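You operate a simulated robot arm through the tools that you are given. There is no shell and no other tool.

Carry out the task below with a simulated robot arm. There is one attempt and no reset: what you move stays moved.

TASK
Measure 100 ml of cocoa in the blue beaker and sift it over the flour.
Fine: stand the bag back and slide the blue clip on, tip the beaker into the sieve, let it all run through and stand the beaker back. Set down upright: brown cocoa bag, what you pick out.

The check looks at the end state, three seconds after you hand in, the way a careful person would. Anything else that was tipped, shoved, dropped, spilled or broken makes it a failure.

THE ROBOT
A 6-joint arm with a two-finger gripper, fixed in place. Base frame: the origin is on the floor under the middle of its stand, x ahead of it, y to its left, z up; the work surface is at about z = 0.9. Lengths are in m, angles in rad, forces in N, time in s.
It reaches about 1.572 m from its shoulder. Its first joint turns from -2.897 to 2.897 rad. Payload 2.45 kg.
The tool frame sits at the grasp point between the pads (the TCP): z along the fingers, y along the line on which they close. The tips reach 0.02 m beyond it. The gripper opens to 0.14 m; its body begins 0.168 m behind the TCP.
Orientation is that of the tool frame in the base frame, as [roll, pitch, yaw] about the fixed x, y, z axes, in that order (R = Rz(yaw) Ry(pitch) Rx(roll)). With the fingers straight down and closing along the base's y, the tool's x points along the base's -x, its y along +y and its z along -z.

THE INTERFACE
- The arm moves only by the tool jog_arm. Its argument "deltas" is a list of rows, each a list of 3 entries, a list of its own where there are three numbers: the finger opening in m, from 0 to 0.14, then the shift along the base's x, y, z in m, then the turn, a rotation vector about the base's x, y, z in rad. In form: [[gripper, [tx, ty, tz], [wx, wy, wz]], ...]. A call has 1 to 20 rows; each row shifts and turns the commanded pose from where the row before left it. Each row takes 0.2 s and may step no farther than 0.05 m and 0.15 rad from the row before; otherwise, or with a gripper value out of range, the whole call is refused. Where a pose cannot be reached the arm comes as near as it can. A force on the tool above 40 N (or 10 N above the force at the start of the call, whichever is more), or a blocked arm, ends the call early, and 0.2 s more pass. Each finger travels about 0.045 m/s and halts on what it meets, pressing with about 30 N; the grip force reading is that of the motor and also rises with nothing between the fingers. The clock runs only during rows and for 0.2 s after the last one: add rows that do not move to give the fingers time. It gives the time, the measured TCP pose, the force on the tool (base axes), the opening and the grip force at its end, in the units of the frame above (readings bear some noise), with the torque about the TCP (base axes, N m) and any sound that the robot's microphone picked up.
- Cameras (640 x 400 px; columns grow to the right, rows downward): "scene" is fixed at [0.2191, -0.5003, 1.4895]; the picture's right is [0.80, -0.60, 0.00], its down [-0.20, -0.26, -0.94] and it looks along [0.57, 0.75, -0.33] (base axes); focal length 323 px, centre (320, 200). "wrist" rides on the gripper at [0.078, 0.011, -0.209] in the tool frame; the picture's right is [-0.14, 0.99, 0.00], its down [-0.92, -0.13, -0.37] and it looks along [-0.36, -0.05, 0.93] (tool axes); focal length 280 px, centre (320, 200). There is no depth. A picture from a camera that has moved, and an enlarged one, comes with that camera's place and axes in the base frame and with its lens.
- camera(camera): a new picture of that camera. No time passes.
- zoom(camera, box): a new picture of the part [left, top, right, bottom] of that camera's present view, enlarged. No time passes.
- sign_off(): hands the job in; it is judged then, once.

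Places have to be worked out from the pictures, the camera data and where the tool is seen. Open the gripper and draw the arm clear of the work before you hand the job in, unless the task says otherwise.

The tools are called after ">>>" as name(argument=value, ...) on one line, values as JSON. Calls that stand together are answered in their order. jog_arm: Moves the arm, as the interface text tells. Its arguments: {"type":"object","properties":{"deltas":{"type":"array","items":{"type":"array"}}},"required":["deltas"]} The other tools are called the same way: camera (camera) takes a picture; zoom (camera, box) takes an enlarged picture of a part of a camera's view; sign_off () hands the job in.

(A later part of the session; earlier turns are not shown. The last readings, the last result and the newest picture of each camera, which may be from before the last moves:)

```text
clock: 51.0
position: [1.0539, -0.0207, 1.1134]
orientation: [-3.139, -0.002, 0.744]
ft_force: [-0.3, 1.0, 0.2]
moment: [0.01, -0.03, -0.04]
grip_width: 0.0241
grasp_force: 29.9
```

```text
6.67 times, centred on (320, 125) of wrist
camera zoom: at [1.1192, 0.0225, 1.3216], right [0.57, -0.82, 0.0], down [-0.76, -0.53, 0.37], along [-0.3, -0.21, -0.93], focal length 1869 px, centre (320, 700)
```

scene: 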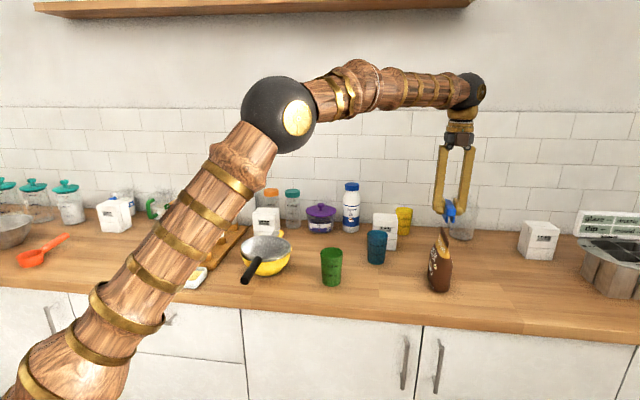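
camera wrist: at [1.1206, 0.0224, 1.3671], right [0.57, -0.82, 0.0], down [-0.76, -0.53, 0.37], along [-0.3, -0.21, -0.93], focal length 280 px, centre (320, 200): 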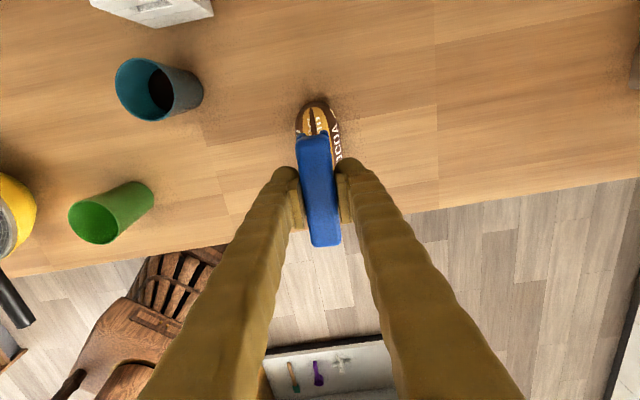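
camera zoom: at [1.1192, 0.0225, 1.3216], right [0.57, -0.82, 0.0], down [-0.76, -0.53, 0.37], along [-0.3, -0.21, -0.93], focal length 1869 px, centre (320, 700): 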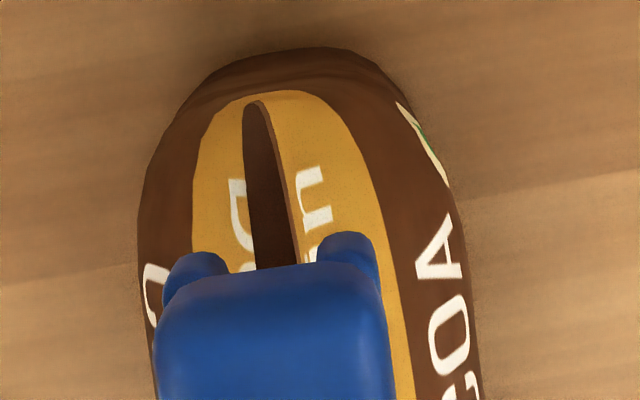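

The strip is now within ~1 mm of the slot's centre in both views. I lower in small steps to engage the legs over the strip.

>>> jog_arm(deltas=[[0.01, [0, 0, -0.006], [0, 0, 0]], [0.01, [0, 0, -0.006], [0, 0, 0]], [0.01, [0, 0, -0.004], [0, 0, 0]], [0.01, [0, 0, 0], [0, 0, 0]]])

>>> zoom(camera="scene", box=[430, 220, 462, 255])

>>> zoom(camera="wrist", box=[285, 95, 355, 155])

```text
clock: 52.0
position: [1.055, -0.0205, 1.095]
orientation: [-3.14, 0.0, 0.743]
ft_force: [0.1, -0.6, -0.3]
moment: [-0.01, -0.03, 0.0]
grip_width: 0.024
grasp_force: 30.0
```

```text
11.43 times, centred on (446, 238) of scene
camera zoom: at [0.2191, -0.5003, 1.4895], right [0.8, -0.6, 0.0], down [-0.2, -0.26, -0.94], along [0.57, 0.75, -0.33], focal length 3693 px, centre (-1120, -229)
```

zoom: 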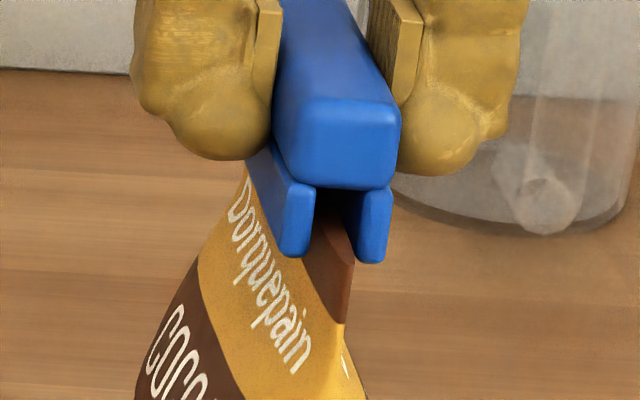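

```text
6.67 times, centred on (320, 125) of wrist
camera zoom: at [1.1197, 0.0221, 1.3055], right [0.57, -0.82, 0.0], down [-0.76, -0.53, 0.37], along [-0.3, -0.21, -0.93], focal length 1869 px, centre (320, 700)
```

zoom: 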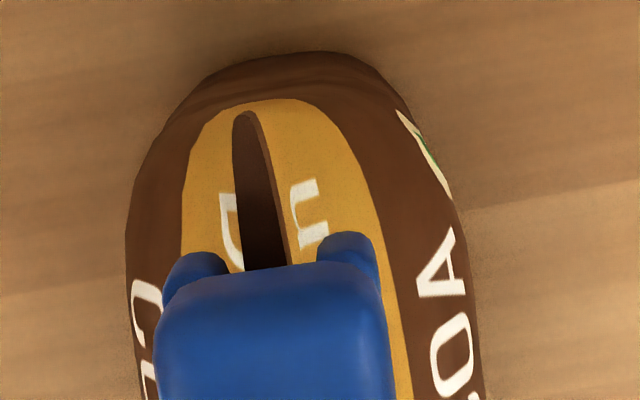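

The legs straddle the strip with no contact force. I continue down toward seating at z≈1.083.

>>> jog_arm(deltas=[[0.01, [0, 0, -0.005], [0, 0, 0]], [0.01, [0, 0, -0.004], [0, 0, 0]], [0.01, [0, 0, 0], [0, 0, 0]]])

>>> zoom(camera="scene", box=[430, 220, 462, 255])

>>> zoom(camera="wrist", box=[285, 95, 355, 155])

```text
clock: 52.8
position: [1.0545, -0.0204, 1.087]
orientation: [-3.141, -0.001, 0.741]
ft_force: [-1.0, -0.9, 0.6]
moment: [-0.02, -0.02, 0.01]
grip_width: 0.0239
grasp_force: 30.2
```

```text
11.43 times, centred on (446, 238) of scene
camera zoom: at [0.2191, -0.5003, 1.4895], right [0.8, -0.6, 0.0], down [-0.2, -0.26, -0.94], along [0.57, 0.75, -0.33], focal length 3693 px, centre (-1120, -229)
```

zoom: 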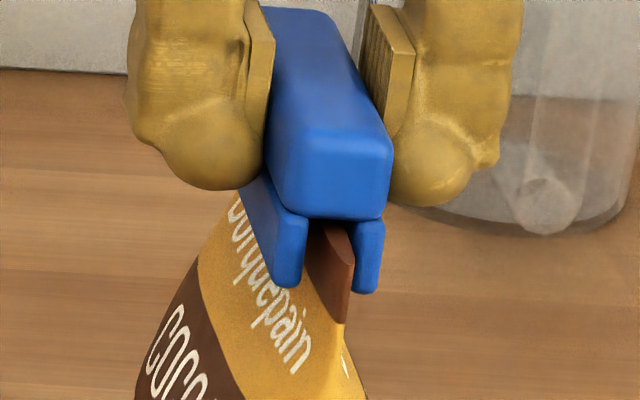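

```text
6.67 times, centred on (320, 125) of wrist
camera zoom: at [1.1194, 0.0229, 1.2967], right [0.57, -0.82, 0.0], down [-0.76, -0.53, 0.37], along [-0.3, -0.21, -0.93], focal length 1869 px, centre (320, 700)
```

zoom: 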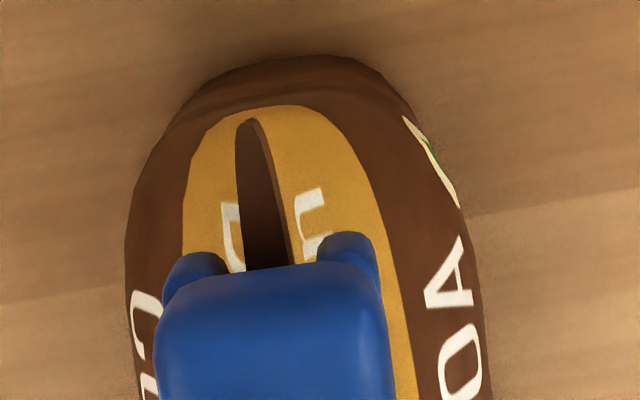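

There's still a gap of roughly 4–5 mm between the strip's top and the clip body. I lower 4 mm more, watching the force.

>>> jog_arm(deltas=[[0.01, [0, 0, -0.002], [0, 0, 0]], [0.01, [0, 0, -0.002], [0, 0, 0]], [0.01, [0, 0, 0], [0, 0, 0]]])

>>> zoom(camera="scene", box=[430, 220, 462, 255])

```text
clock: 53.6
position: [1.0538, -0.0206, 1.0832]
orientation: [-3.14, -0.002, 0.742]
ft_force: [0.3, 0.6, 6.9]
moment: [0.0, 0.04, -0.02]
grip_width: 0.0243
grasp_force: 30.4
```

```text
11.43 times, centred on (446, 238) of scene
camera zoom: at [0.2191, -0.5003, 1.4895], right [0.8, -0.6, 0.0], down [-0.2, -0.26, -0.94], along [0.57, 0.75, -0.33], focal length 3693 px, centre (-1120, -229)
```

zoom: 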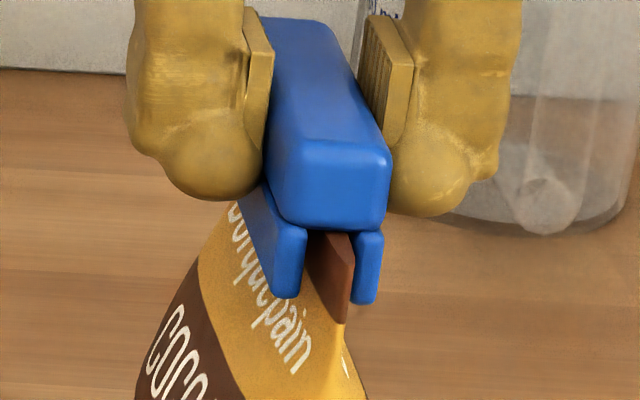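

Contact at +6.9 N shows that the clip is fully seated on the strip. I open the fingers gently and rise.

>>> jog_arm(deltas=[[0.02, [0, 0, 0.0005], [0, 0, 0]], [0.03, [0, 0, 0], [0, 0, 0]], [0.04, [0, 0, 0], [0, 0, 0]], [0.06, [0, 0, 0], [0, 0, 0]], [0.08, [0, 0, 0], [0, 0, 0]], [0.08, [0, 0, 0], [0, 0, 0]], [0.08, [0, 0, 0], [0, 0, 0]]])

>>> zoom(camera="scene", box=[420, 210, 480, 300])

>>> camera(camera="wrist")

```text
clock: 55.2
position: [1.0542, -0.0214, 1.0839]
orientation: [-3.14, 0.0, 0.742]
ft_force: [-1.2, -0.5, 0.5]
moment: [0.03, -0.01, 0.01]
grip_width: 0.08
grasp_force: 0.0
```

```text
4.44 times, centred on (450, 255) of scene
camera zoom: at [0.2191, -0.5003, 1.4895], right [0.8, -0.6, 0.0], down [-0.2, -0.26, -0.94], along [0.57, 0.75, -0.33], focal length 1436 px, centre (-258, -44)
```

zoom: 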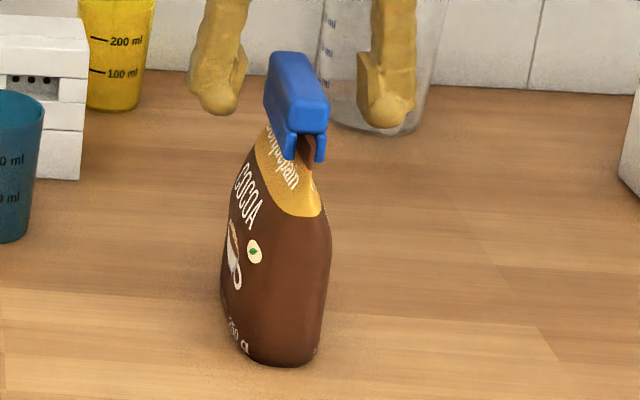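

```text
taken
camera wrist: at [1.12, 0.0228, 1.2936], right [0.57, -0.82, 0.0], down [-0.76, -0.53, 0.37], along [-0.3, -0.21, -0.93], focal length 280 px, centre (320, 200)
```

wrist: 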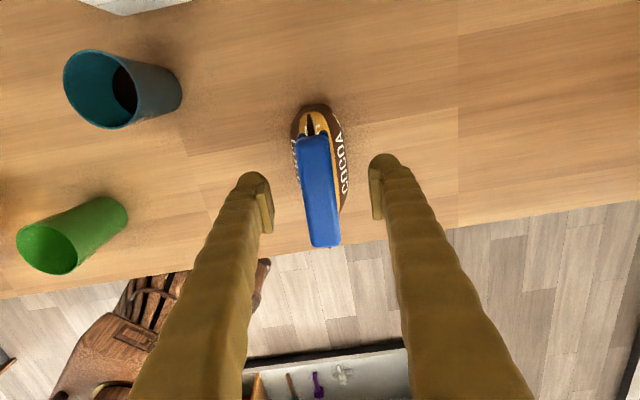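

The clip sits squarely on the bag. I rise and travel over to the sieve to inspect it from above, and to test whether a past-vertical pouring pose is reachable there before I pick up the beaker.

>>> jog_arm(deltas=[[0.08, [0, 0, 0.03], [0, 0, 0]], [0.08, [0, 0, 0.04], [0, 0, 0]], [0.08, [0, 0, 0.045], [0, 0, 0]], [0.08, [-0.0337, 0.0329, 0], [0, 0, 0]], [0.08, [-0.0337, 0.0329, 0], [0, 0, 0]], [0.08, [-0.0337, 0.0329, 0], [0, 0, 0]], [0.08, [-0.0337, 0.0329, 0], [0, 0, 0]], [0.08, [-0.0337, 0.0329, 0], [0, 0, 0]], [0.08, [-0.0337, 0.0329, 0], [0, 0, 0]], [0.08, [-0.0337, 0.0329, 0], [0, 0, 0]], [0.08, [-0.0337, 0.0329, 0], [0, 0, 0]], [0.08, [-0.0337, 0.0329, 0], [0, 0, 0]], [0.08, [-0.0337, 0.0329, 0], [0, 0, 0]], [0.08, [-0.0337, 0.0329, 0], [0, 0, 0]], [0.08, [-0.0337, 0.0329, 0], [0, 0, 0]]])

>>> camera(camera="wrist")

>>> camera(camera="scene")

```text
clock: 58.4
position: [0.6511, 0.3749, 1.2005]
orientation: [-3.14, 0.001, 0.743]
ft_force: [0.0, 0.4, -0.6]
moment: [0.01, -0.02, 0.01]
grip_width: 0.0797
grasp_force: 0.0
```

```text
taken
camera wrist: at [0.715, 0.4183, 1.4095], right [0.57, -0.82, 0.0], down [-0.76, -0.53, 0.37], along [-0.3, -0.21, -0.93], focal length 280 px, centre (320, 200)
```

wrist: 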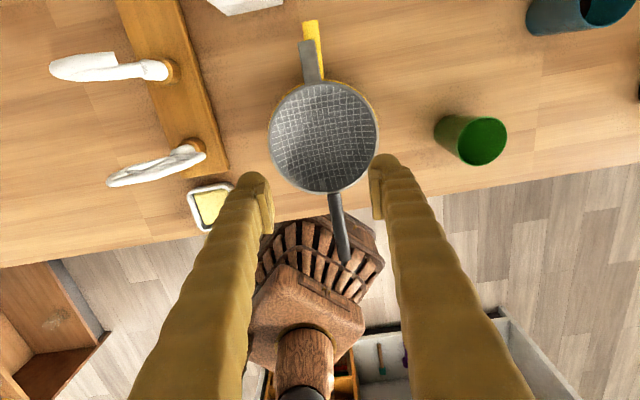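

```text
taken
```

scene: 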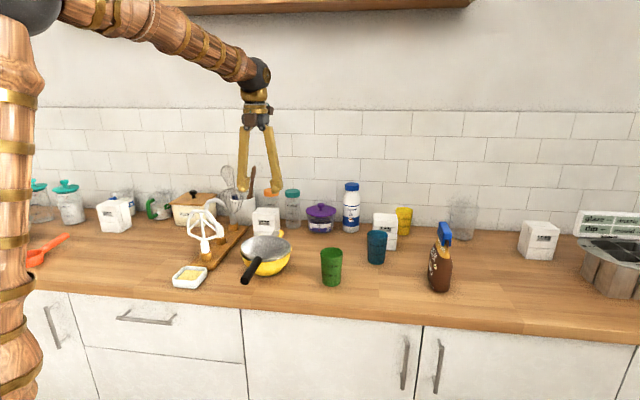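

The sieve's centre is near (0.662, 0.376) with the handle pointing back toward the robot. I now test tilting the empty gripper 55° past vertical at this spot.

>>> jog_arm(deltas=[[0.08, [0, 0, 0.01], [-0.0926, 0.101, 0]], [0.08, [0, 0, 0], [-0.0926, 0.101, 0]], [0.08, [0, 0, 0], [-0.0926, 0.101, 0]], [0.08, [0, 0, 0], [-0.0926, 0.101, 0]], [0.08, [0, 0, 0], [-0.0926, 0.101, 0]], [0.08, [0, 0, 0], [-0.0926, 0.101, 0]], [0.08, [0, 0, 0], [-0.0926, 0.101, 0]]])

>>> camera(camera="scene")

>>> camera(camera="wrist")

```text
clock: 60.0
position: [0.5966, 0.3279, 1.1044]
orientation: [3.139, 0.933, 0.742]
ft_force: [0.0, 0.0, 0.9]
moment: [0.04, -0.06, 0.04]
grip_width: 0.08
grasp_force: 0.1
out of reach, approached as far as the arm can: row 5, 6, 7
```

```text
taken
```

scene: 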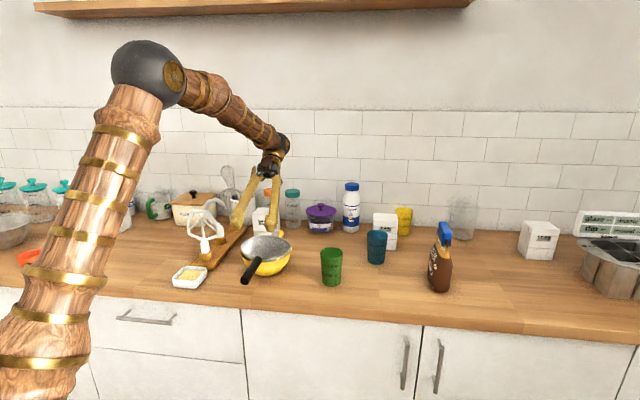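

```text
taken
camera wrist: at [0.7618, 0.4639, 1.1668], right [0.61, -0.78, 0.11], down [-0.27, -0.07, 0.96], along [-0.74, -0.62, -0.26], focal length 280 px, centre (320, 200)
```

wrist: 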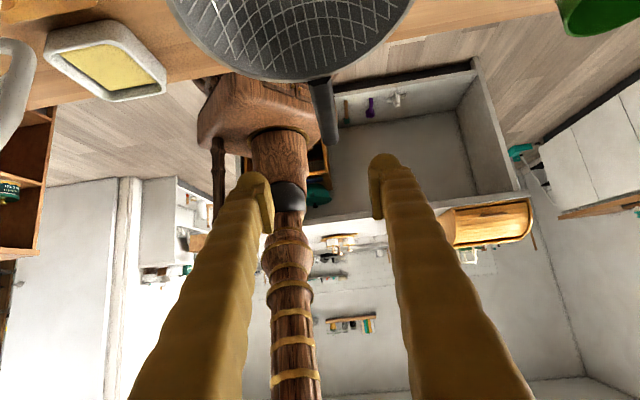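

Beyond ~120° at this spot the arm ran short, so pouring by pitching isn't reliable. I'll instead test a pose with the gripper pitched ~20° down and rolling about its own axis; first I rotate back and up.

>>> jog_arm(deltas=[[0.08, [0, 0, 0.04], [0.0971, -0.1059, 0]], [0.08, [0, 0, 0.04], [0.0971, -0.1059, 0]], [0.08, [0, 0, 0.04], [0.0971, -0.1059, 0]], [0.08, [0, 0, 0.03], [0.0971, -0.1059, 0]], [0.08, [0, 0, 0], [0.0971, -0.1059, 0]], [0.08, [0, 0, 0], [0.0971, -0.1059, 0]], [0.08, [0, 0, 0], [0.0971, -0.1059, 0]], [0.08, [0, 0, 0], [0.0971, -0.1059, 0]], [0.08, [0, 0, 0], [0.0971, -0.1059, 0]], [0.08, [0, 0, 0], [0.0971, -0.1059, 0]], [0.08, [0, 0, 0], [0.0971, -0.1059, 0]], [0.08, [0, 0, 0], [0.0971, -0.1059, 0]], [0.08, [0, 0, 0], [0.0971, -0.1059, 0]], [0.08, [0, 0, 0], [0.0971, -0.1059, 0]], [0.08, [0, 0, 0], [0.0971, -0.1059, 0]]])

>>> camera(camera="scene")

```text
clock: 63.2
position: [0.5839, 0.3297, 1.2377]
orientation: [2.928, -1.13, 1.01]
ft_force: [1.9, 0.3, 3.6]
moment: [-0.25, 0.49, 0.19]
grip_width: 0.0799
grasp_force: 0.0
```

```text
taken
```

scene: 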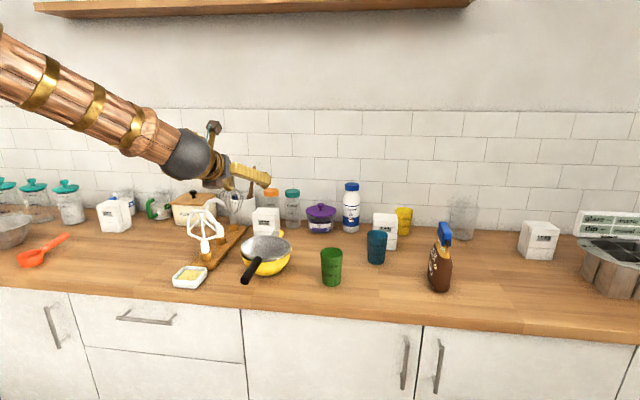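

The reported orientation is off what I commanded, perhaps the arm was still catching up. I wait a moment and read again.

>>> jog_arm(deltas=[[0.08, [0, 0, 0], [0, 0, 0]], [0.08, [0, 0, 0], [0, 0, 0]], [0.08, [0, 0, 0], [0, 0, 0]]])

>>> camera(camera="wrist")

>>> camera(camera="scene")

```text
clock: 64.0
position: [0.5968, 0.3267, 1.2548]
orientation: [-3.141, -1.196, 0.742]
ft_force: [0.4, 0.2, -0.6]
moment: [-0.02, -0.02, 0.04]
grip_width: 0.0797
grasp_force: 0.0
```

```text
taken
camera wrist: at [0.4823, 0.2058, 1.4048], right [0.63, -0.76, -0.13], down [-0.59, -0.37, -0.72], along [0.5, 0.53, -0.68], focal length 280 px, centre (320, 200)
```

wrist: 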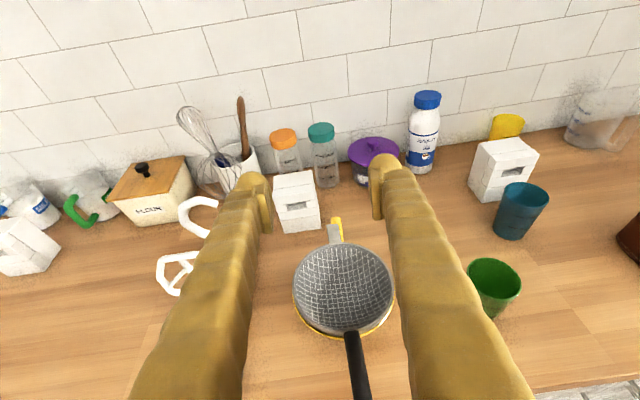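

```text
taken
```

scene: 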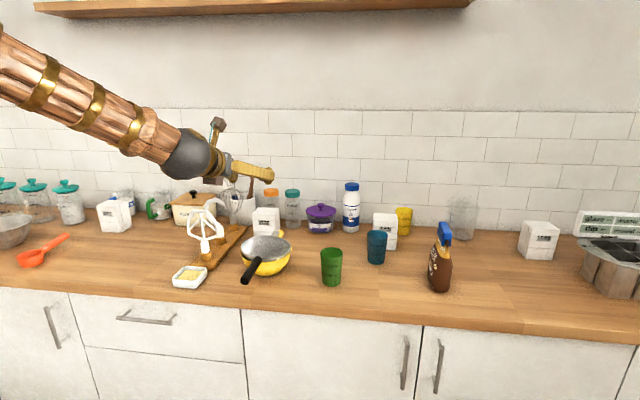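

It settled at the commanded pose (pitched 21° down). Now I move over the sieve at a safe height and test rolling about the tool axis toward the right (about 132°).

>>> jog_arm(deltas=[[0.08, [0.022, 0.0165, -0.03], [0, 0, 0]], [0.08, [0.022, 0.0165, -0.03], [0, 0, 0]], [0.08, [0.022, 0.0165, -0.03], [0, 0, 0]], [0.08, [0, 0, 0], [0.0991, 0.0909, -0.053]], [0.08, [0, 0, 0], [0.0991, 0.0909, -0.053]], [0.08, [0, 0, 0], [0.0991, 0.0909, -0.053]], [0.08, [0, 0, 0], [0.0991, 0.0909, -0.053]], [0.08, [0, 0, 0], [0.0991, 0.0909, -0.053]], [0.08, [0, 0, 0], [0.0991, 0.0909, -0.053]], [0.08, [0, 0, 0], [0.0991, 0.0909, -0.053]], [0.08, [0, 0, 0], [0.0991, 0.0909, -0.053]], [0.08, [0, 0, 0], [0.0991, 0.0909, -0.053]], [0.08, [0, 0, 0], [0.0991, 0.0909, -0.053]], [0.08, [0, 0, 0], [0.0991, 0.0909, -0.053]], [0.08, [0, 0, 0], [0.0991, 0.0909, -0.053]], [0.08, [0, 0, 0], [0.0991, 0.0909, -0.053]], [0.08, [0, 0, 0], [0.0991, 0.0909, -0.053]], [0.08, [0, 0, 0], [0.0991, 0.0909, -0.053]], [0.08, [0, 0, 0], [0.0991, 0.0909, -0.053]]])

>>> camera(camera="scene")

>>> camera(camera="wrist")

```text
clock: 68.0
position: [0.6634, 0.3759, 1.164]
orientation: [-2.061, 0.68, -1.155]
ft_force: [0.4, 0.1, 0.2]
moment: [-0.02, 0.02, 0.01]
grip_width: 0.0801
grasp_force: 0.1
```

```text
taken
```

scene: 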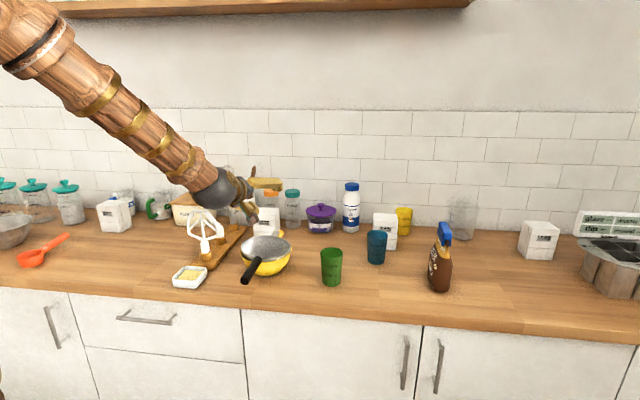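

```text
taken
camera wrist: at [0.5374, 0.1923, 1.1847], right [-0.69, 0.41, -0.59], down [-0.46, 0.38, 0.8], along [0.56, 0.83, -0.08], focal length 280 px, centre (320, 200)
```

wrist: 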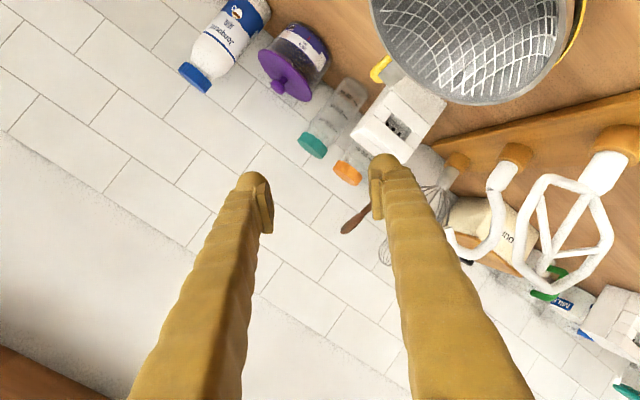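

Rolling right works with no reach problem. I test another ~40° of roll for margin.

>>> jog_arm(deltas=[[0.08, [0, 0, 0], [0.0991, 0.0909, -0.053]], [0.08, [0, 0, 0], [0.0991, 0.0909, -0.053]], [0.08, [0, 0, 0], [0.0991, 0.0909, -0.053]], [0.08, [0, 0, 0], [0.0991, 0.0909, -0.053]], [0.08, [0, 0, -0.03], [0, 0, 0]], [0.08, [0, 0, -0.03], [0, 0, 0]], [0.08, [0, 0, 0], [0, 0, 0]]])

>>> zoom(camera="scene", box=[180, 140, 340, 290])

```text
clock: 69.6
position: [0.6372, 0.4217, 1.0678]
orientation: [-2.448, 1.086, -1.679]
ft_force: [-0.2, -0.6, -1.0]
moment: [0.01, 0.02, 0.02]
grip_width: 0.08
grasp_force: 0.0
out of reach, approached as far as the arm can: row 2, 3, 4
```

```text
2.67 times, centred on (260, 215) of scene
camera zoom: at [0.2191, -0.5003, 1.4895], right [0.8, -0.6, 0.0], down [-0.2, -0.26, -0.94], along [0.57, 0.75, -0.33], focal length 862 px, centre (480, 160)
```

zoom: 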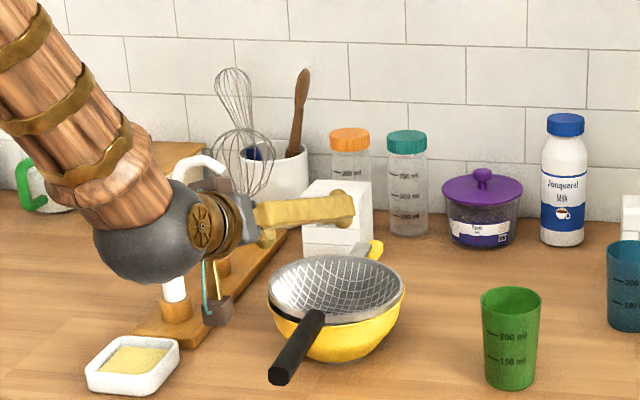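

Rolling right hits a limit near 141°, so I'll try the left direction, which should have more range. First I rise and roll back to the camera-up pose.

>>> jog_arm(deltas=[[0.08, [0, 0, 0.03], [-0.0991, -0.0909, 0.053]], [0.08, [0, 0, 0.03], [-0.0991, -0.0909, 0.053]], [0.08, [0.005, -0.01, 0.03], [-0.0991, -0.0909, 0.053]], [0.08, [0.005, -0.01, 0], [-0.0991, -0.0909, 0.053]], [0.08, [0.005, -0.01, 0], [-0.0991, -0.0909, 0.053]], [0.08, [0.005, -0.01, 0], [-0.0991, -0.0909, 0.053]], [0.08, [0, 0, 0], [-0.0991, -0.0909, 0.053]], [0.08, [0, 0, 0], [-0.0991, -0.0909, 0.053]], [0.08, [0, 0, 0], [-0.0991, -0.0909, 0.053]], [0.08, [0, 0, 0], [-0.0991, -0.0909, 0.053]], [0.08, [0, 0, 0], [-0.0991, -0.0909, 0.053]], [0.08, [0, 0, 0], [-0.0991, -0.0909, 0.053]], [0.08, [0, 0, 0], [-0.0991, -0.0909, 0.053]], [0.08, [0, 0, 0], [-0.0991, -0.0909, 0.053]], [0.08, [0, 0, 0], [-0.0991, -0.0909, 0.053]], [0.08, [0, 0, 0], [-0.0991, -0.0909, 0.053]], [0.08, [0, 0, 0], [-0.0991, -0.0909, 0.053]], [0.08, [0, 0, 0], [-0.0991, -0.0909, 0.053]], [0.08, [0, 0, 0], [0, 0, 0]]])

>>> camera(camera="scene")

```text
clock: 73.6
position: [0.655, 0.3844, 1.1566]
orientation: [-2.584, -1.141, 0.186]
ft_force: [-0.4, -0.3, -0.8]
moment: [0.01, 0.01, 0.0]
grip_width: 0.0799
grasp_force: 0.1
```

```text
taken
```

scene: 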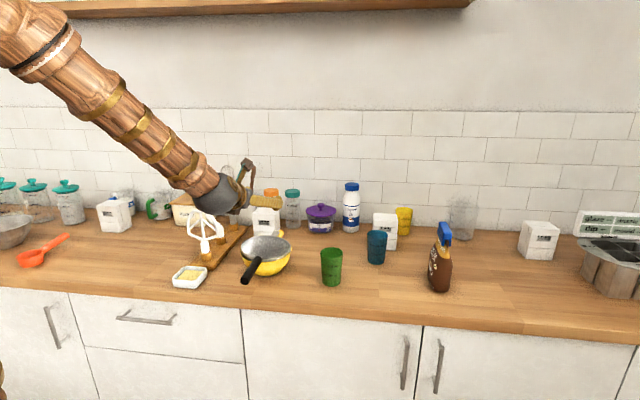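

Now I test rolling left to about −135° from camera-up.

>>> jog_arm(deltas=[[0.08, [0, 0, 0], [-0.0954, -0.0957, 0.0512]], [0.08, [0, 0, 0], [-0.0954, -0.0957, 0.0512]], [0.08, [0, 0, 0], [-0.0954, -0.0957, 0.0512]], [0.08, [0, 0, 0], [-0.0954, -0.0957, 0.0512]], [0.08, [0, 0, 0], [-0.0954, -0.0957, 0.0512]], [0.08, [0, 0, 0], [-0.0954, -0.0957, 0.0512]], [0.08, [0, 0, 0], [-0.0954, -0.0957, 0.0512]], [0.08, [0, 0, 0], [-0.0954, -0.0957, 0.0512]], [0.08, [0, 0, 0], [-0.0954, -0.0957, 0.0512]], [0.08, [0, 0, 0], [-0.0954, -0.0957, 0.0512]], [0.08, [0, 0, 0], [-0.0954, -0.0957, 0.0512]], [0.08, [0, 0, 0], [-0.0954, -0.0957, 0.0512]], [0.08, [0, 0, 0], [-0.0954, -0.0957, 0.0512]], [0.08, [0, 0, 0], [-0.0954, -0.0957, 0.0512]], [0.08, [0, 0, 0], [-0.0954, -0.0957, 0.0512]], [0.08, [0, 0, 0], [-0.0954, -0.0957, 0.0512]], [0.08, [0, 0, 0], [-0.0954, -0.0957, 0.0512]], [0.08, [0, 0, 0], [-0.0954, -0.0957, 0.0512]], [0.08, [0, 0, 0], [0, 0, 0]]])

>>> camera(camera="scene")

>>> camera(camera="wrist")

```text
clock: 77.6
position: [0.655, 0.3849, 1.1564]
orientation: [2.063, 0.727, 2.701]
ft_force: [0.5, -0.4, 0.4]
moment: [0.01, 0.01, 0.0]
grip_width: 0.0801
grasp_force: 0.1
```

```text
taken
```

scene: 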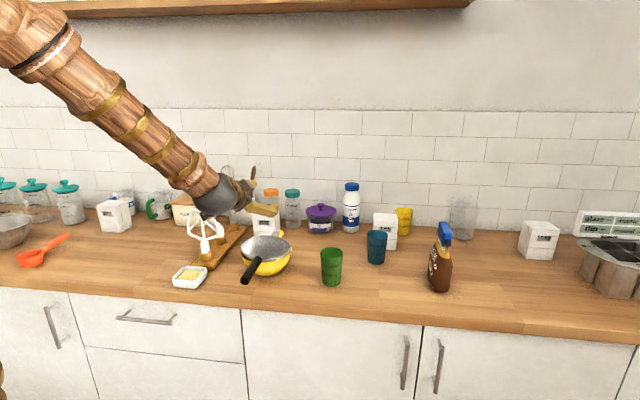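

```text
taken
camera wrist: at [0.4607, 0.2776, 1.1861], right [-0.23, 0.63, 0.74], down [0.42, -0.62, 0.66], along [0.88, 0.47, -0.12], focal length 280 px, centre (320, 200)
```

wrist: 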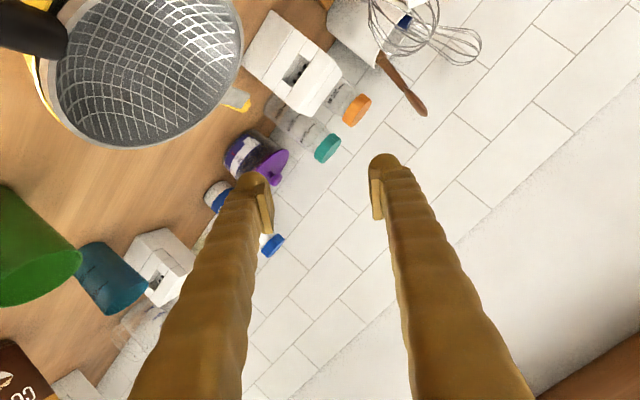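

Left roll to about −135° is reachable with position held. I check four more rows for margin.

>>> jog_arm(deltas=[[0.08, [0, 0, 0], [-0.0954, -0.0957, 0.0512]], [0.08, [0, 0, 0], [-0.0954, -0.0957, 0.0512]], [0.08, [0, 0, 0], [-0.0954, -0.0957, 0.0512]], [0.08, [0, 0, 0], [-0.0954, -0.0957, 0.0512]], [0.08, [0, 0, 0], [0, 0, 0]]])

```text
clock: 78.8
position: [0.6545, 0.3843, 1.1575]
orientation: [2.654, 1.158, -2.88]
ft_force: [-0.3, 0.2, 0.7]
moment: [0.02, 0.0, 0.01]
grip_width: 0.0799
grasp_force: 0.1
```

There is ample range to the left (−168°). Now I roll back to camera-up, keeping the 20° down pitch.

>>> jog_arm(deltas=[[0.09, [0, 0, 0], [0.0954, 0.0957, -0.0512]], [0.1, [0, 0, 0], [0.0954, 0.0957, -0.0512]], [0.11, [0, 0, 0], [0.0954, 0.0957, -0.0512]], [0.11, [0, 0, 0], [0.0954, 0.0957, -0.0512]], [0.11, [0, 0, 0], [0.0954, 0.0957, -0.0512]], [0.11, [0, 0, 0], [0.0954, 0.0957, -0.0512]], [0.11, [0, 0, 0], [0.0954, 0.0957, -0.0512]], [0.11, [0, 0, 0], [0.0954, 0.0957, -0.0512]], [0.11, [0, 0, 0], [0.0954, 0.0957, -0.0512]], [0.11, [0, 0, 0], [0.0954, 0.0957, -0.0512]], [0.11, [0, 0, 0], [0.0954, 0.0957, -0.0512]], [0.11, [0, 0, 0], [0.0954, 0.0957, -0.0512]], [0.11, [0, 0, 0], [0.0954, 0.0957, -0.0512]], [0.11, [0, 0, 0], [0.0954, 0.0957, -0.0512]], [0.11, [0, 0, 0], [0.0954, 0.0957, -0.0512]], [0.11, [0, 0, 0], [0.0954, 0.0957, -0.0512]], [0.11, [0, 0, 0], [0.0954, 0.0957, -0.0512]], [0.11, [0, 0, 0], [0.0954, 0.0957, -0.0512]], [0.11, [0, 0, 0], [0.0954, 0.0957, -0.0512]], [0.11, [0, 0, 0], [0.0954, 0.0957, -0.0512]]])

```text
clock: 83.0
position: [0.6541, 0.3841, 1.1578]
orientation: [3.019, -1.205, 0.916]
ft_force: [-0.2, -0.5, 0.7]
moment: [0.0, 0.01, 0.03]
grip_width: 0.1099
grasp_force: 0.0
```

Pitch is 20.8° and azimuth 45°, with a small 2.7° roll remainder that I correct. Then I travel toward the spot 11 cm in front of the blue beaker, at height.

>>> jog_arm(deltas=[[0.11, [0, 0, 0], [0.031, 0.031, -0.0167]], [0.11, [0.0267, -0.0267, 0], [0, 0, 0]], [0.11, [0.0267, -0.0267, 0], [0, 0, 0]], [0.11, [0.0267, -0.0267, 0], [0, 0, 0]], [0.11, [0.0267, -0.0267, 0], [0, 0, 0]], [0.11, [0.0267, -0.0267, 0], [0, 0, 0]]])

>>> jog_arm(deltas=[[0.11, [0.0267, -0.0267, 0], [0, 0, 0]], [0.11, [0.0267, -0.0267, 0], [0, 0, 0]], [0.11, [0.0267, -0.0267, 0], [0, 0, 0]], [0.11, [0.0267, -0.0267, 0], [0, 0, 0]], [0.11, [0.0267, -0.0267, 0], [0, 0, 0]], [0.11, [0, 0, 0], [0, 0, 0]]])

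>>> camera(camera="wrist")

>>> camera(camera="scene")

```text
clock: 84.4
position: [0.7877, 0.2497, 1.1591]
orientation: [3.139, -1.208, 0.79]
ft_force: [-0.4, -0.3, -0.2]
moment: [-0.02, -0.01, -0.02]
grip_width: 0.1102
grasp_force: 0.1
```

```text
clock: 85.8
position: [0.9237, 0.1161, 1.1543]
orientation: [3.135, -1.207, 0.79]
ft_force: [0.7, 0.8, 0.0]
moment: [0.03, -0.02, 0.02]
grip_width: 0.11
grasp_force: 0.1
```

```text
taken
camera wrist: at [0.8132, -0.011, 1.3024], right [0.67, -0.73, -0.13], down [-0.56, -0.39, -0.73], along [0.49, 0.56, -0.67], focal length 280 px, centre (320, 200)
```

wrist: 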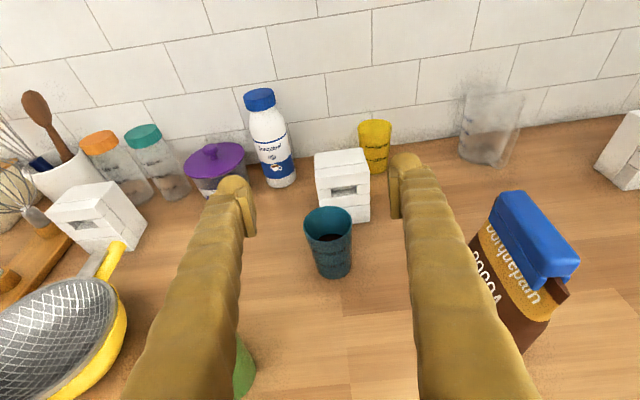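

```text
taken
```

scene: 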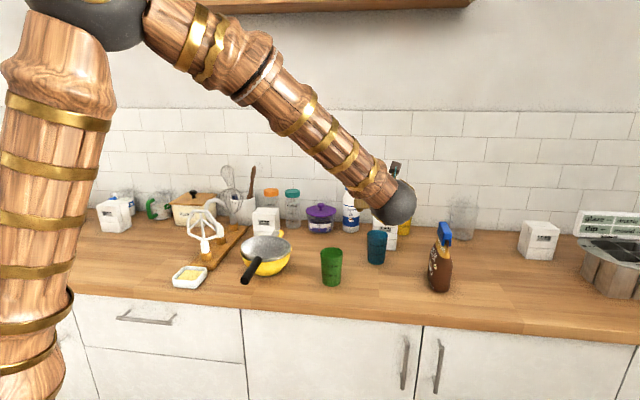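

The straight transfer holds orientation, and the beaker's centre comes out again at (0.999, 0.194), 10.8 cm ahead. I make a 2 mm lateral correction and descend to z≈0.968.

>>> jog_arm(deltas=[[0.11, [-0.0012, 0.0012, -0.037], [0, 0, 0]], [0.11, [0, 0, -0.037], [0, 0, 0]], [0.11, [0, 0, -0.037], [0, 0, 0]], [0.11, [0, 0, -0.037], [0, 0, 0]], [0.11, [0, 0, -0.037], [0, 0, 0]], [0.11, [0, 0, 0], [0, 0, 0]]])

>>> camera(camera="wrist")

>>> zoom(camera="scene", box=[300, 180, 420, 300])

```text
clock: 87.2
position: [0.922, 0.1186, 0.9698]
orientation: [3.137, -1.209, 0.791]
ft_force: [1.0, -0.2, -0.3]
moment: [0.03, 0.01, 0.01]
grip_width: 0.11
grasp_force: 0.1
```

```text
taken
camera wrist: at [0.8113, -0.0089, 1.1182], right [0.67, -0.74, -0.13], down [-0.56, -0.39, -0.73], along [0.49, 0.56, -0.67], focal length 280 px, centre (320, 200)
```

wrist: 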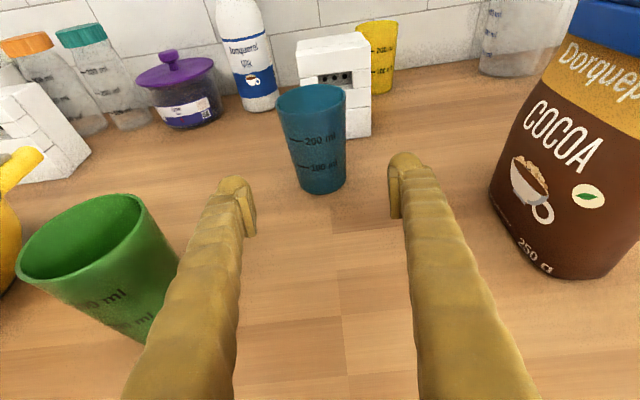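

```text
3.33 times, centred on (360, 240) of scene
camera zoom: at [0.2191, -0.5003, 1.4895], right [0.8, -0.6, 0.0], down [-0.2, -0.26, -0.94], along [0.57, 0.75, -0.33], focal length 1077 px, centre (187, 67)
```

zoom: 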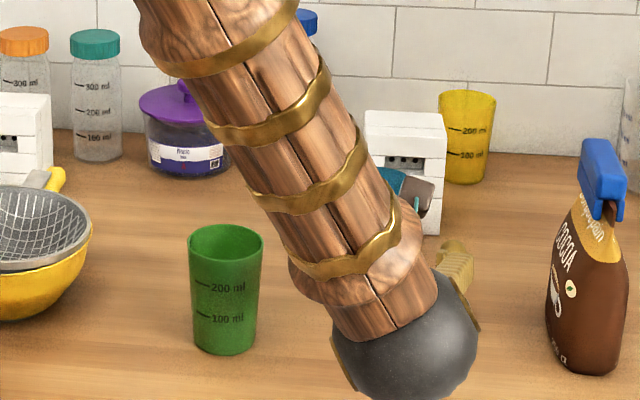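

The beaker is centred between the fingers, and the green beaker has clearance. I advance 10.8 cm horizontally to straddle the blue beaker.

>>> jog_arm(deltas=[[0.11, [0.019, 0.0191, 0], [0, 0, 0]], [0.11, [0.019, 0.0191, 0], [0, 0, 0]], [0.11, [0.019, 0.0191, 0], [0, 0, 0]], [0.11, [0.019, 0.0191, 0], [0, 0, 0]], [0.11, [0, 0, 0], [0, 0, 0]]])

>>> camera(camera="wrist")

```text
clock: 88.4
position: [0.9982, 0.1926, 0.9727]
orientation: [3.135, -1.208, 0.792]
ft_force: [-1.1, -0.4, 0.0]
moment: [-0.02, -0.04, 0.02]
grip_width: 0.1101
grasp_force: 0.1
```

```text
taken
camera wrist: at [0.8869, 0.067, 1.1191], right [0.67, -0.73, -0.13], down [-0.56, -0.39, -0.73], along [0.49, 0.56, -0.67], focal length 280 px, centre (320, 200)
```

wrist: 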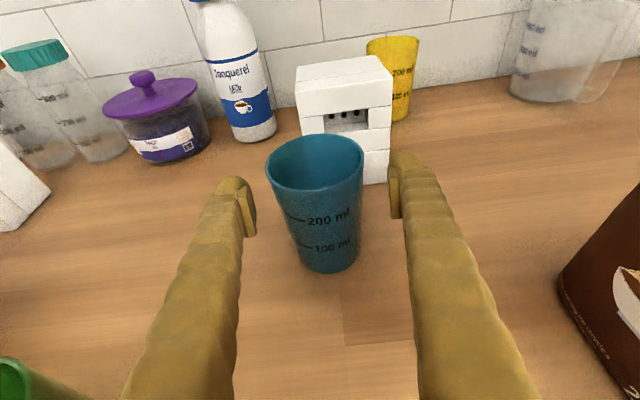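

The TCP is within ~2 mm of the beaker's axis. I close the fingers on it.

>>> jog_arm(deltas=[[0.09, [0, 0, 0], [0, 0, 0]], [0.08, [0, 0, 0], [0, 0, 0]], [0.07, [0, 0, 0], [0, 0, 0]], [0.06, [0, 0, 0], [0, 0, 0]], [0.055, [0, 0, 0], [0, 0, 0]], [0.055, [0, 0, 0], [0, 0, 0]], [0.055, [0, 0, 0], [0, 0, 0]]])

>>> camera(camera="wrist")

```text
clock: 90.0
position: [0.9977, 0.1933, 0.9713]
orientation: [3.136, -1.207, 0.792]
ft_force: [-0.5, 0.0, 0.6]
moment: [0.06, 0.08, -0.01]
grip_width: 0.0683
grasp_force: 30.3
```

```text
taken
camera wrist: at [0.8867, 0.0667, 1.1192], right [0.67, -0.73, -0.13], down [-0.56, -0.39, -0.73], along [0.49, 0.56, -0.67], focal length 280 px, centre (320, 200)
```

wrist: 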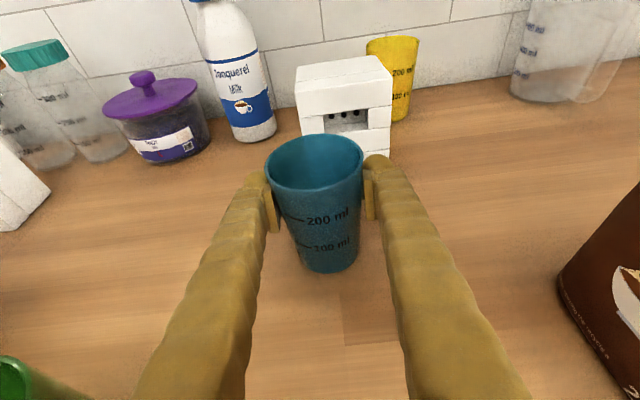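

Gripped at 6.8 cm with 30 N. I lift it straight up slowly.

>>> jog_arm(deltas=[[0.055, [0, 0, 0.01], [0, 0, 0]], [0.055, [0, 0, 0.025], [0, 0, 0]], [0.055, [0, 0, 0.03], [0, 0, 0]], [0.055, [0, 0, 0.03], [0, 0, 0]], [0.055, [0, 0, 0.03], [0, 0, 0]], [0.055, [0, 0, 0.03], [0, 0, 0]], [0.055, [0, 0, 0.03], [0, 0, 0]], [0.055, [0, 0, 0], [0, 0, 0]], [0.055, [0, 0, 0], [0, 0, 0]]])

>>> camera(camera="wrist")

>>> camera(camera="scene")

```text
clock: 92.0
position: [0.999, 0.1961, 1.1545]
orientation: [3.135, -1.207, 0.791]
ft_force: [0.2, 0.2, 0.0]
moment: [-0.01, 0.0, 0.0]
grip_width: 0.0681
grasp_force: 29.7
```

```text
taken
camera wrist: at [0.8883, 0.0688, 1.3026], right [0.67, -0.73, -0.13], down [-0.56, -0.39, -0.73], along [0.49, 0.56, -0.67], focal length 280 px, centre (320, 200)
```

wrist: 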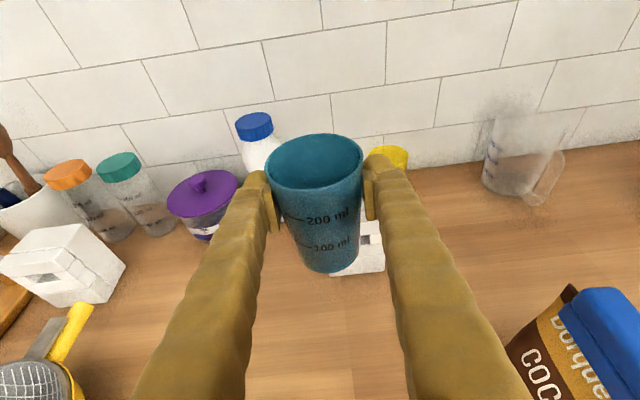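

```text
taken
```

scene: 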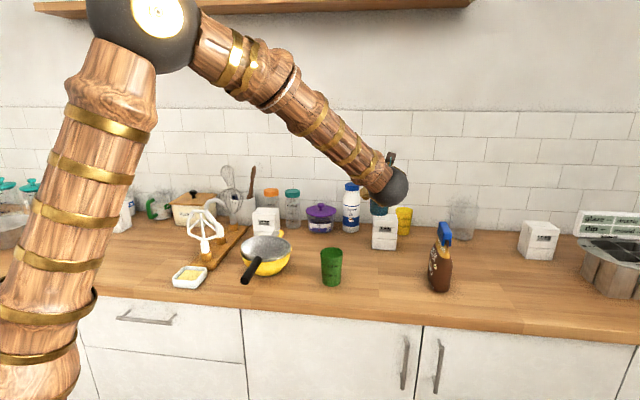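

The beaker is held upright. I carry it over toward the sieve at this height in smooth steps, checking orientation midway.

>>> jog_arm(deltas=[[0.055, [-0.016, 0.0086, 0], [0, 0, 0]], [0.055, [-0.0317, 0.0172, 0], [0, 0, 0]], [0.055, [-0.0317, 0.0172, 0], [0, 0, 0]], [0.055, [-0.0317, 0.0172, 0], [0, 0, 0]], [0.055, [-0.0317, 0.0172, 0], [0, 0, 0]], [0.055, [-0.016, 0.0086, 0], [0, 0, 0]]])

>>> jog_arm(deltas=[[0.055, [-0.016, 0.0086, 0], [0, 0, 0]], [0.055, [-0.0317, 0.0172, 0], [0, 0, 0]], [0.055, [-0.0317, 0.0172, 0], [0, 0, 0]], [0.055, [-0.0317, 0.0172, 0], [0, 0, 0]], [0.055, [-0.0317, 0.0172, 0], [0, 0, 0]], [0.055, [-0.016, 0.0086, 0], [0, 0, 0]], [0.055, [0, 0, 0], [0, 0, 0]]])

>>> camera(camera="wrist")

>>> camera(camera="scene")

```text
clock: 93.4
position: [0.8385, 0.282, 1.1566]
orientation: [3.137, -1.208, 0.793]
ft_force: [0.1, -0.1, -1.4]
moment: [-0.01, -0.02, 0.01]
grip_width: 0.0677
grasp_force: 30.1
```

```text
clock: 95.0
position: [0.6788, 0.3687, 1.1576]
orientation: [3.138, -1.21, 0.789]
ft_force: [0.7, 0.9, -0.2]
moment: [0.0, 0.02, -0.03]
grip_width: 0.0678
grasp_force: 29.6
```

```text
taken
camera wrist: at [0.5683, 0.2398, 1.3055], right [0.67, -0.73, -0.13], down [-0.56, -0.39, -0.73], along [0.49, 0.56, -0.67], focal length 280 px, centre (320, 200)
```

wrist: 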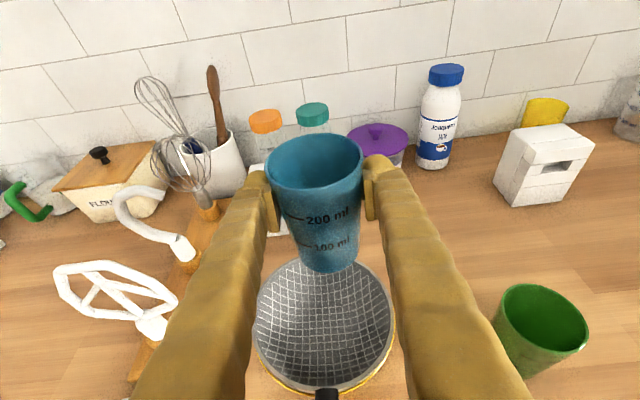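

```text
taken
```

scene: 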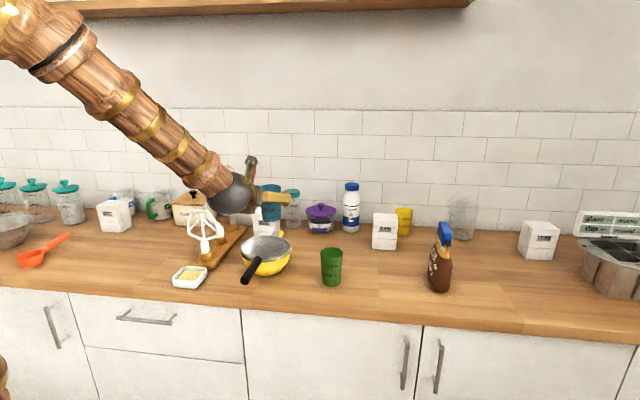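

The beaker is above the sieve, with the TCP about 2 cm right of the sieve's centre as planned. I lower to z≈1.09 and roll left to ~58°.

>>> jog_arm(deltas=[[0.055, [0, 0, -0.02], [0, 0, 0]], [0.055, [0, 0, -0.025], [0, 0, 0]], [0.055, [0, 0, -0.02], [0, 0, 0]], [0.055, [0, 0, 0], [-0.0659, -0.0664, 0.0353]], [0.055, [0, 0, 0], [-0.0952, -0.0959, 0.051]], [0.055, [0, 0, 0], [-0.0952, -0.0959, 0.051]], [0.055, [0, 0, 0], [-0.0952, -0.0959, 0.051]], [0.055, [0, 0, 0], [-0.0952, -0.0959, 0.051]], [0.055, [0, 0, 0], [-0.0952, -0.0959, 0.051]], [0.055, [0, 0, 0], [-0.0952, -0.0959, 0.051]], [0.055, [0, 0, 0], [0, 0, 0]]])

>>> zoom(camera="scene", box=[180, 160, 340, 290])

>>> camera(camera="wrist")

```text
clock: 97.4
position: [0.6793, 0.3684, 1.0917]
orientation: [1.996, -0.558, 2.12]
ft_force: [-0.4, 0.4, -0.8]
moment: [0.01, 0.0, -0.02]
grip_width: 0.0679
grasp_force: 30.1
```

```text
3.08 times, centred on (260, 225) of scene
camera zoom: at [0.2191, -0.5003, 1.4895], right [0.8, -0.6, 0.0], down [-0.2, -0.26, -0.94], along [0.57, 0.75, -0.33], focal length 994 px, centre (505, 123)
```

zoom: 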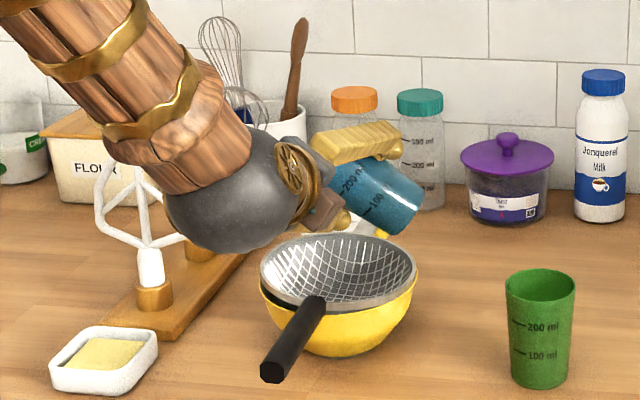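

```text
taken
camera wrist: at [0.5131, 0.2822, 1.2153], right [0.66, -0.29, 0.69], down [0.09, -0.89, -0.46], along [0.75, 0.36, -0.56], focal length 280 px, centre (320, 200)
```

wrist: 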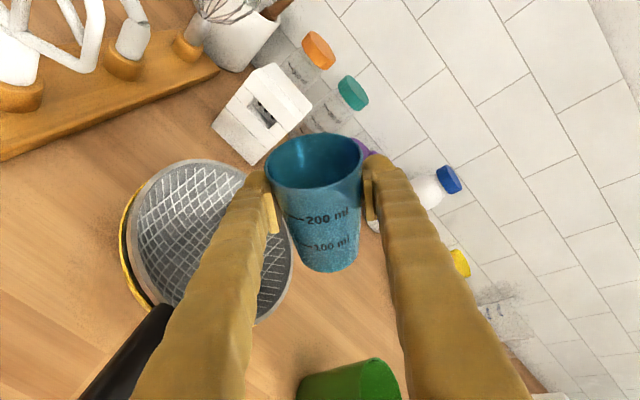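

The tilt is about 50°, with the lip predicted ~3 cm from the sieve's centre. I continue rolling slowly to ~80° and look for flow.

>>> jog_arm(deltas=[[0.055, [0, 0, 0], [-0.0659, -0.0664, 0.0353]], [0.055, [0, 0, 0], [-0.0659, -0.0664, 0.0353]], [0.055, [0, 0, 0], [-0.0659, -0.0664, 0.0353]], [0.055, [0, 0, 0], [-0.0659, -0.0664, 0.0353]], [0.055, [0, 0, 0], [0, 0, 0]]])

>>> zoom(camera="scene", box=[220, 170, 340, 290])

>>> camera(camera="wrist")

```text
clock: 98.6
position: [0.68, 0.3668, 1.0918]
orientation: [1.935, -0.191, 2.286]
ft_force: [-0.4, -0.4, -1.6]
moment: [0.01, -0.02, -0.02]
grip_width: 0.068
grasp_force: 30.0
```

```text
3.33 times, centred on (280, 230) of scene
camera zoom: at [0.2191, -0.5003, 1.4895], right [0.8, -0.6, 0.0], down [-0.2, -0.26, -0.94], along [0.57, 0.75, -0.33], focal length 1077 px, centre (453, 100)
```

zoom: 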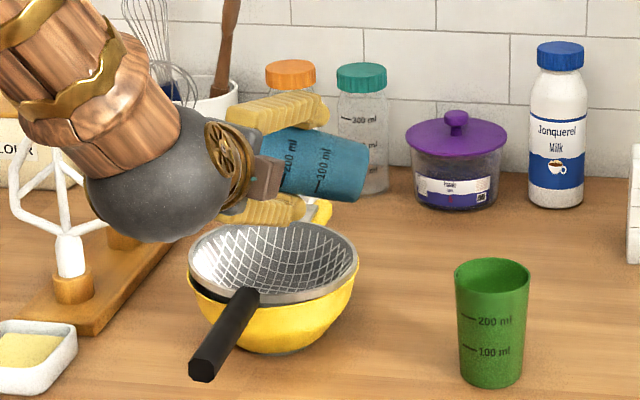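

```text
taken
camera wrist: at [0.4952, 0.2865, 1.1898], right [0.47, 0.0, 0.88], down [0.3, -0.94, -0.16], along [0.83, 0.34, -0.44], focal length 280 px, centre (320, 200)
```

wrist: 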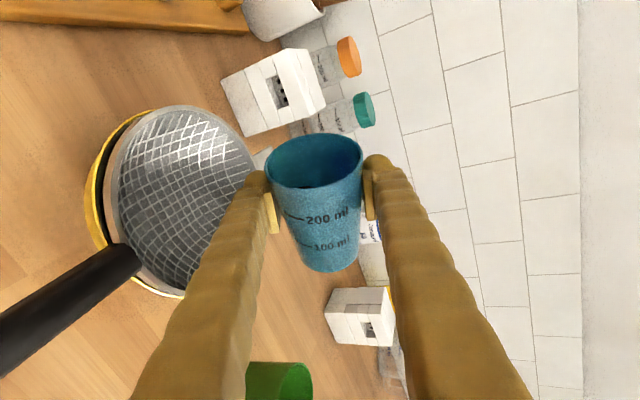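

The mouth is over the sieve, and cocoa is nearing the lip. I continue to roll in small steps.

>>> jog_arm(deltas=[[0.055, [0, 0, 0], [-0.0659, -0.0664, 0.0353]], [0.055, [0, 0, 0], [-0.0659, -0.0664, 0.0353]], [0.055, [0, 0, 0], [0, 0, 0]]])

>>> zoom(camera="scene", box=[220, 170, 340, 290])

>>> zoom(camera="wrist", box=[80, 80, 380, 300])

```text
clock: 99.4
position: [0.6784, 0.3682, 1.092]
orientation: [1.928, -0.002, 2.355]
ft_force: [0.3, 0.2, -0.3]
moment: [-0.04, 0.01, 0.01]
grip_width: 0.0677
grasp_force: 30.0
```

```text
3.33 times, centred on (280, 230) of scene
camera zoom: at [0.2191, -0.5003, 1.4895], right [0.8, -0.6, 0.0], down [-0.2, -0.26, -0.94], along [0.57, 0.75, -0.33], focal length 1077 px, centre (453, 100)
```

zoom: 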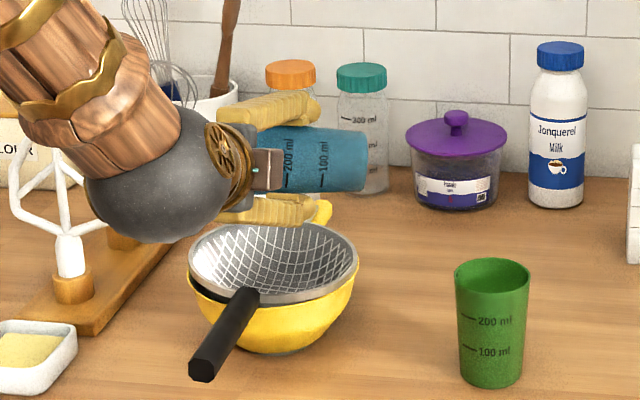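

```text
1.82 times, centred on (230, 190) of wrist
camera zoom: at [0.4886, 0.2852, 1.1751], right [0.34, 0.15, 0.93], down [0.38, -0.93, 0.01], along [0.86, 0.35, -0.37], focal length 510 px, centre (484, 218)
```

zoom: 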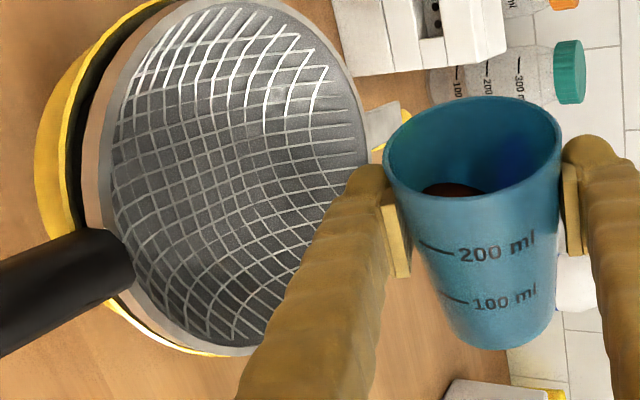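

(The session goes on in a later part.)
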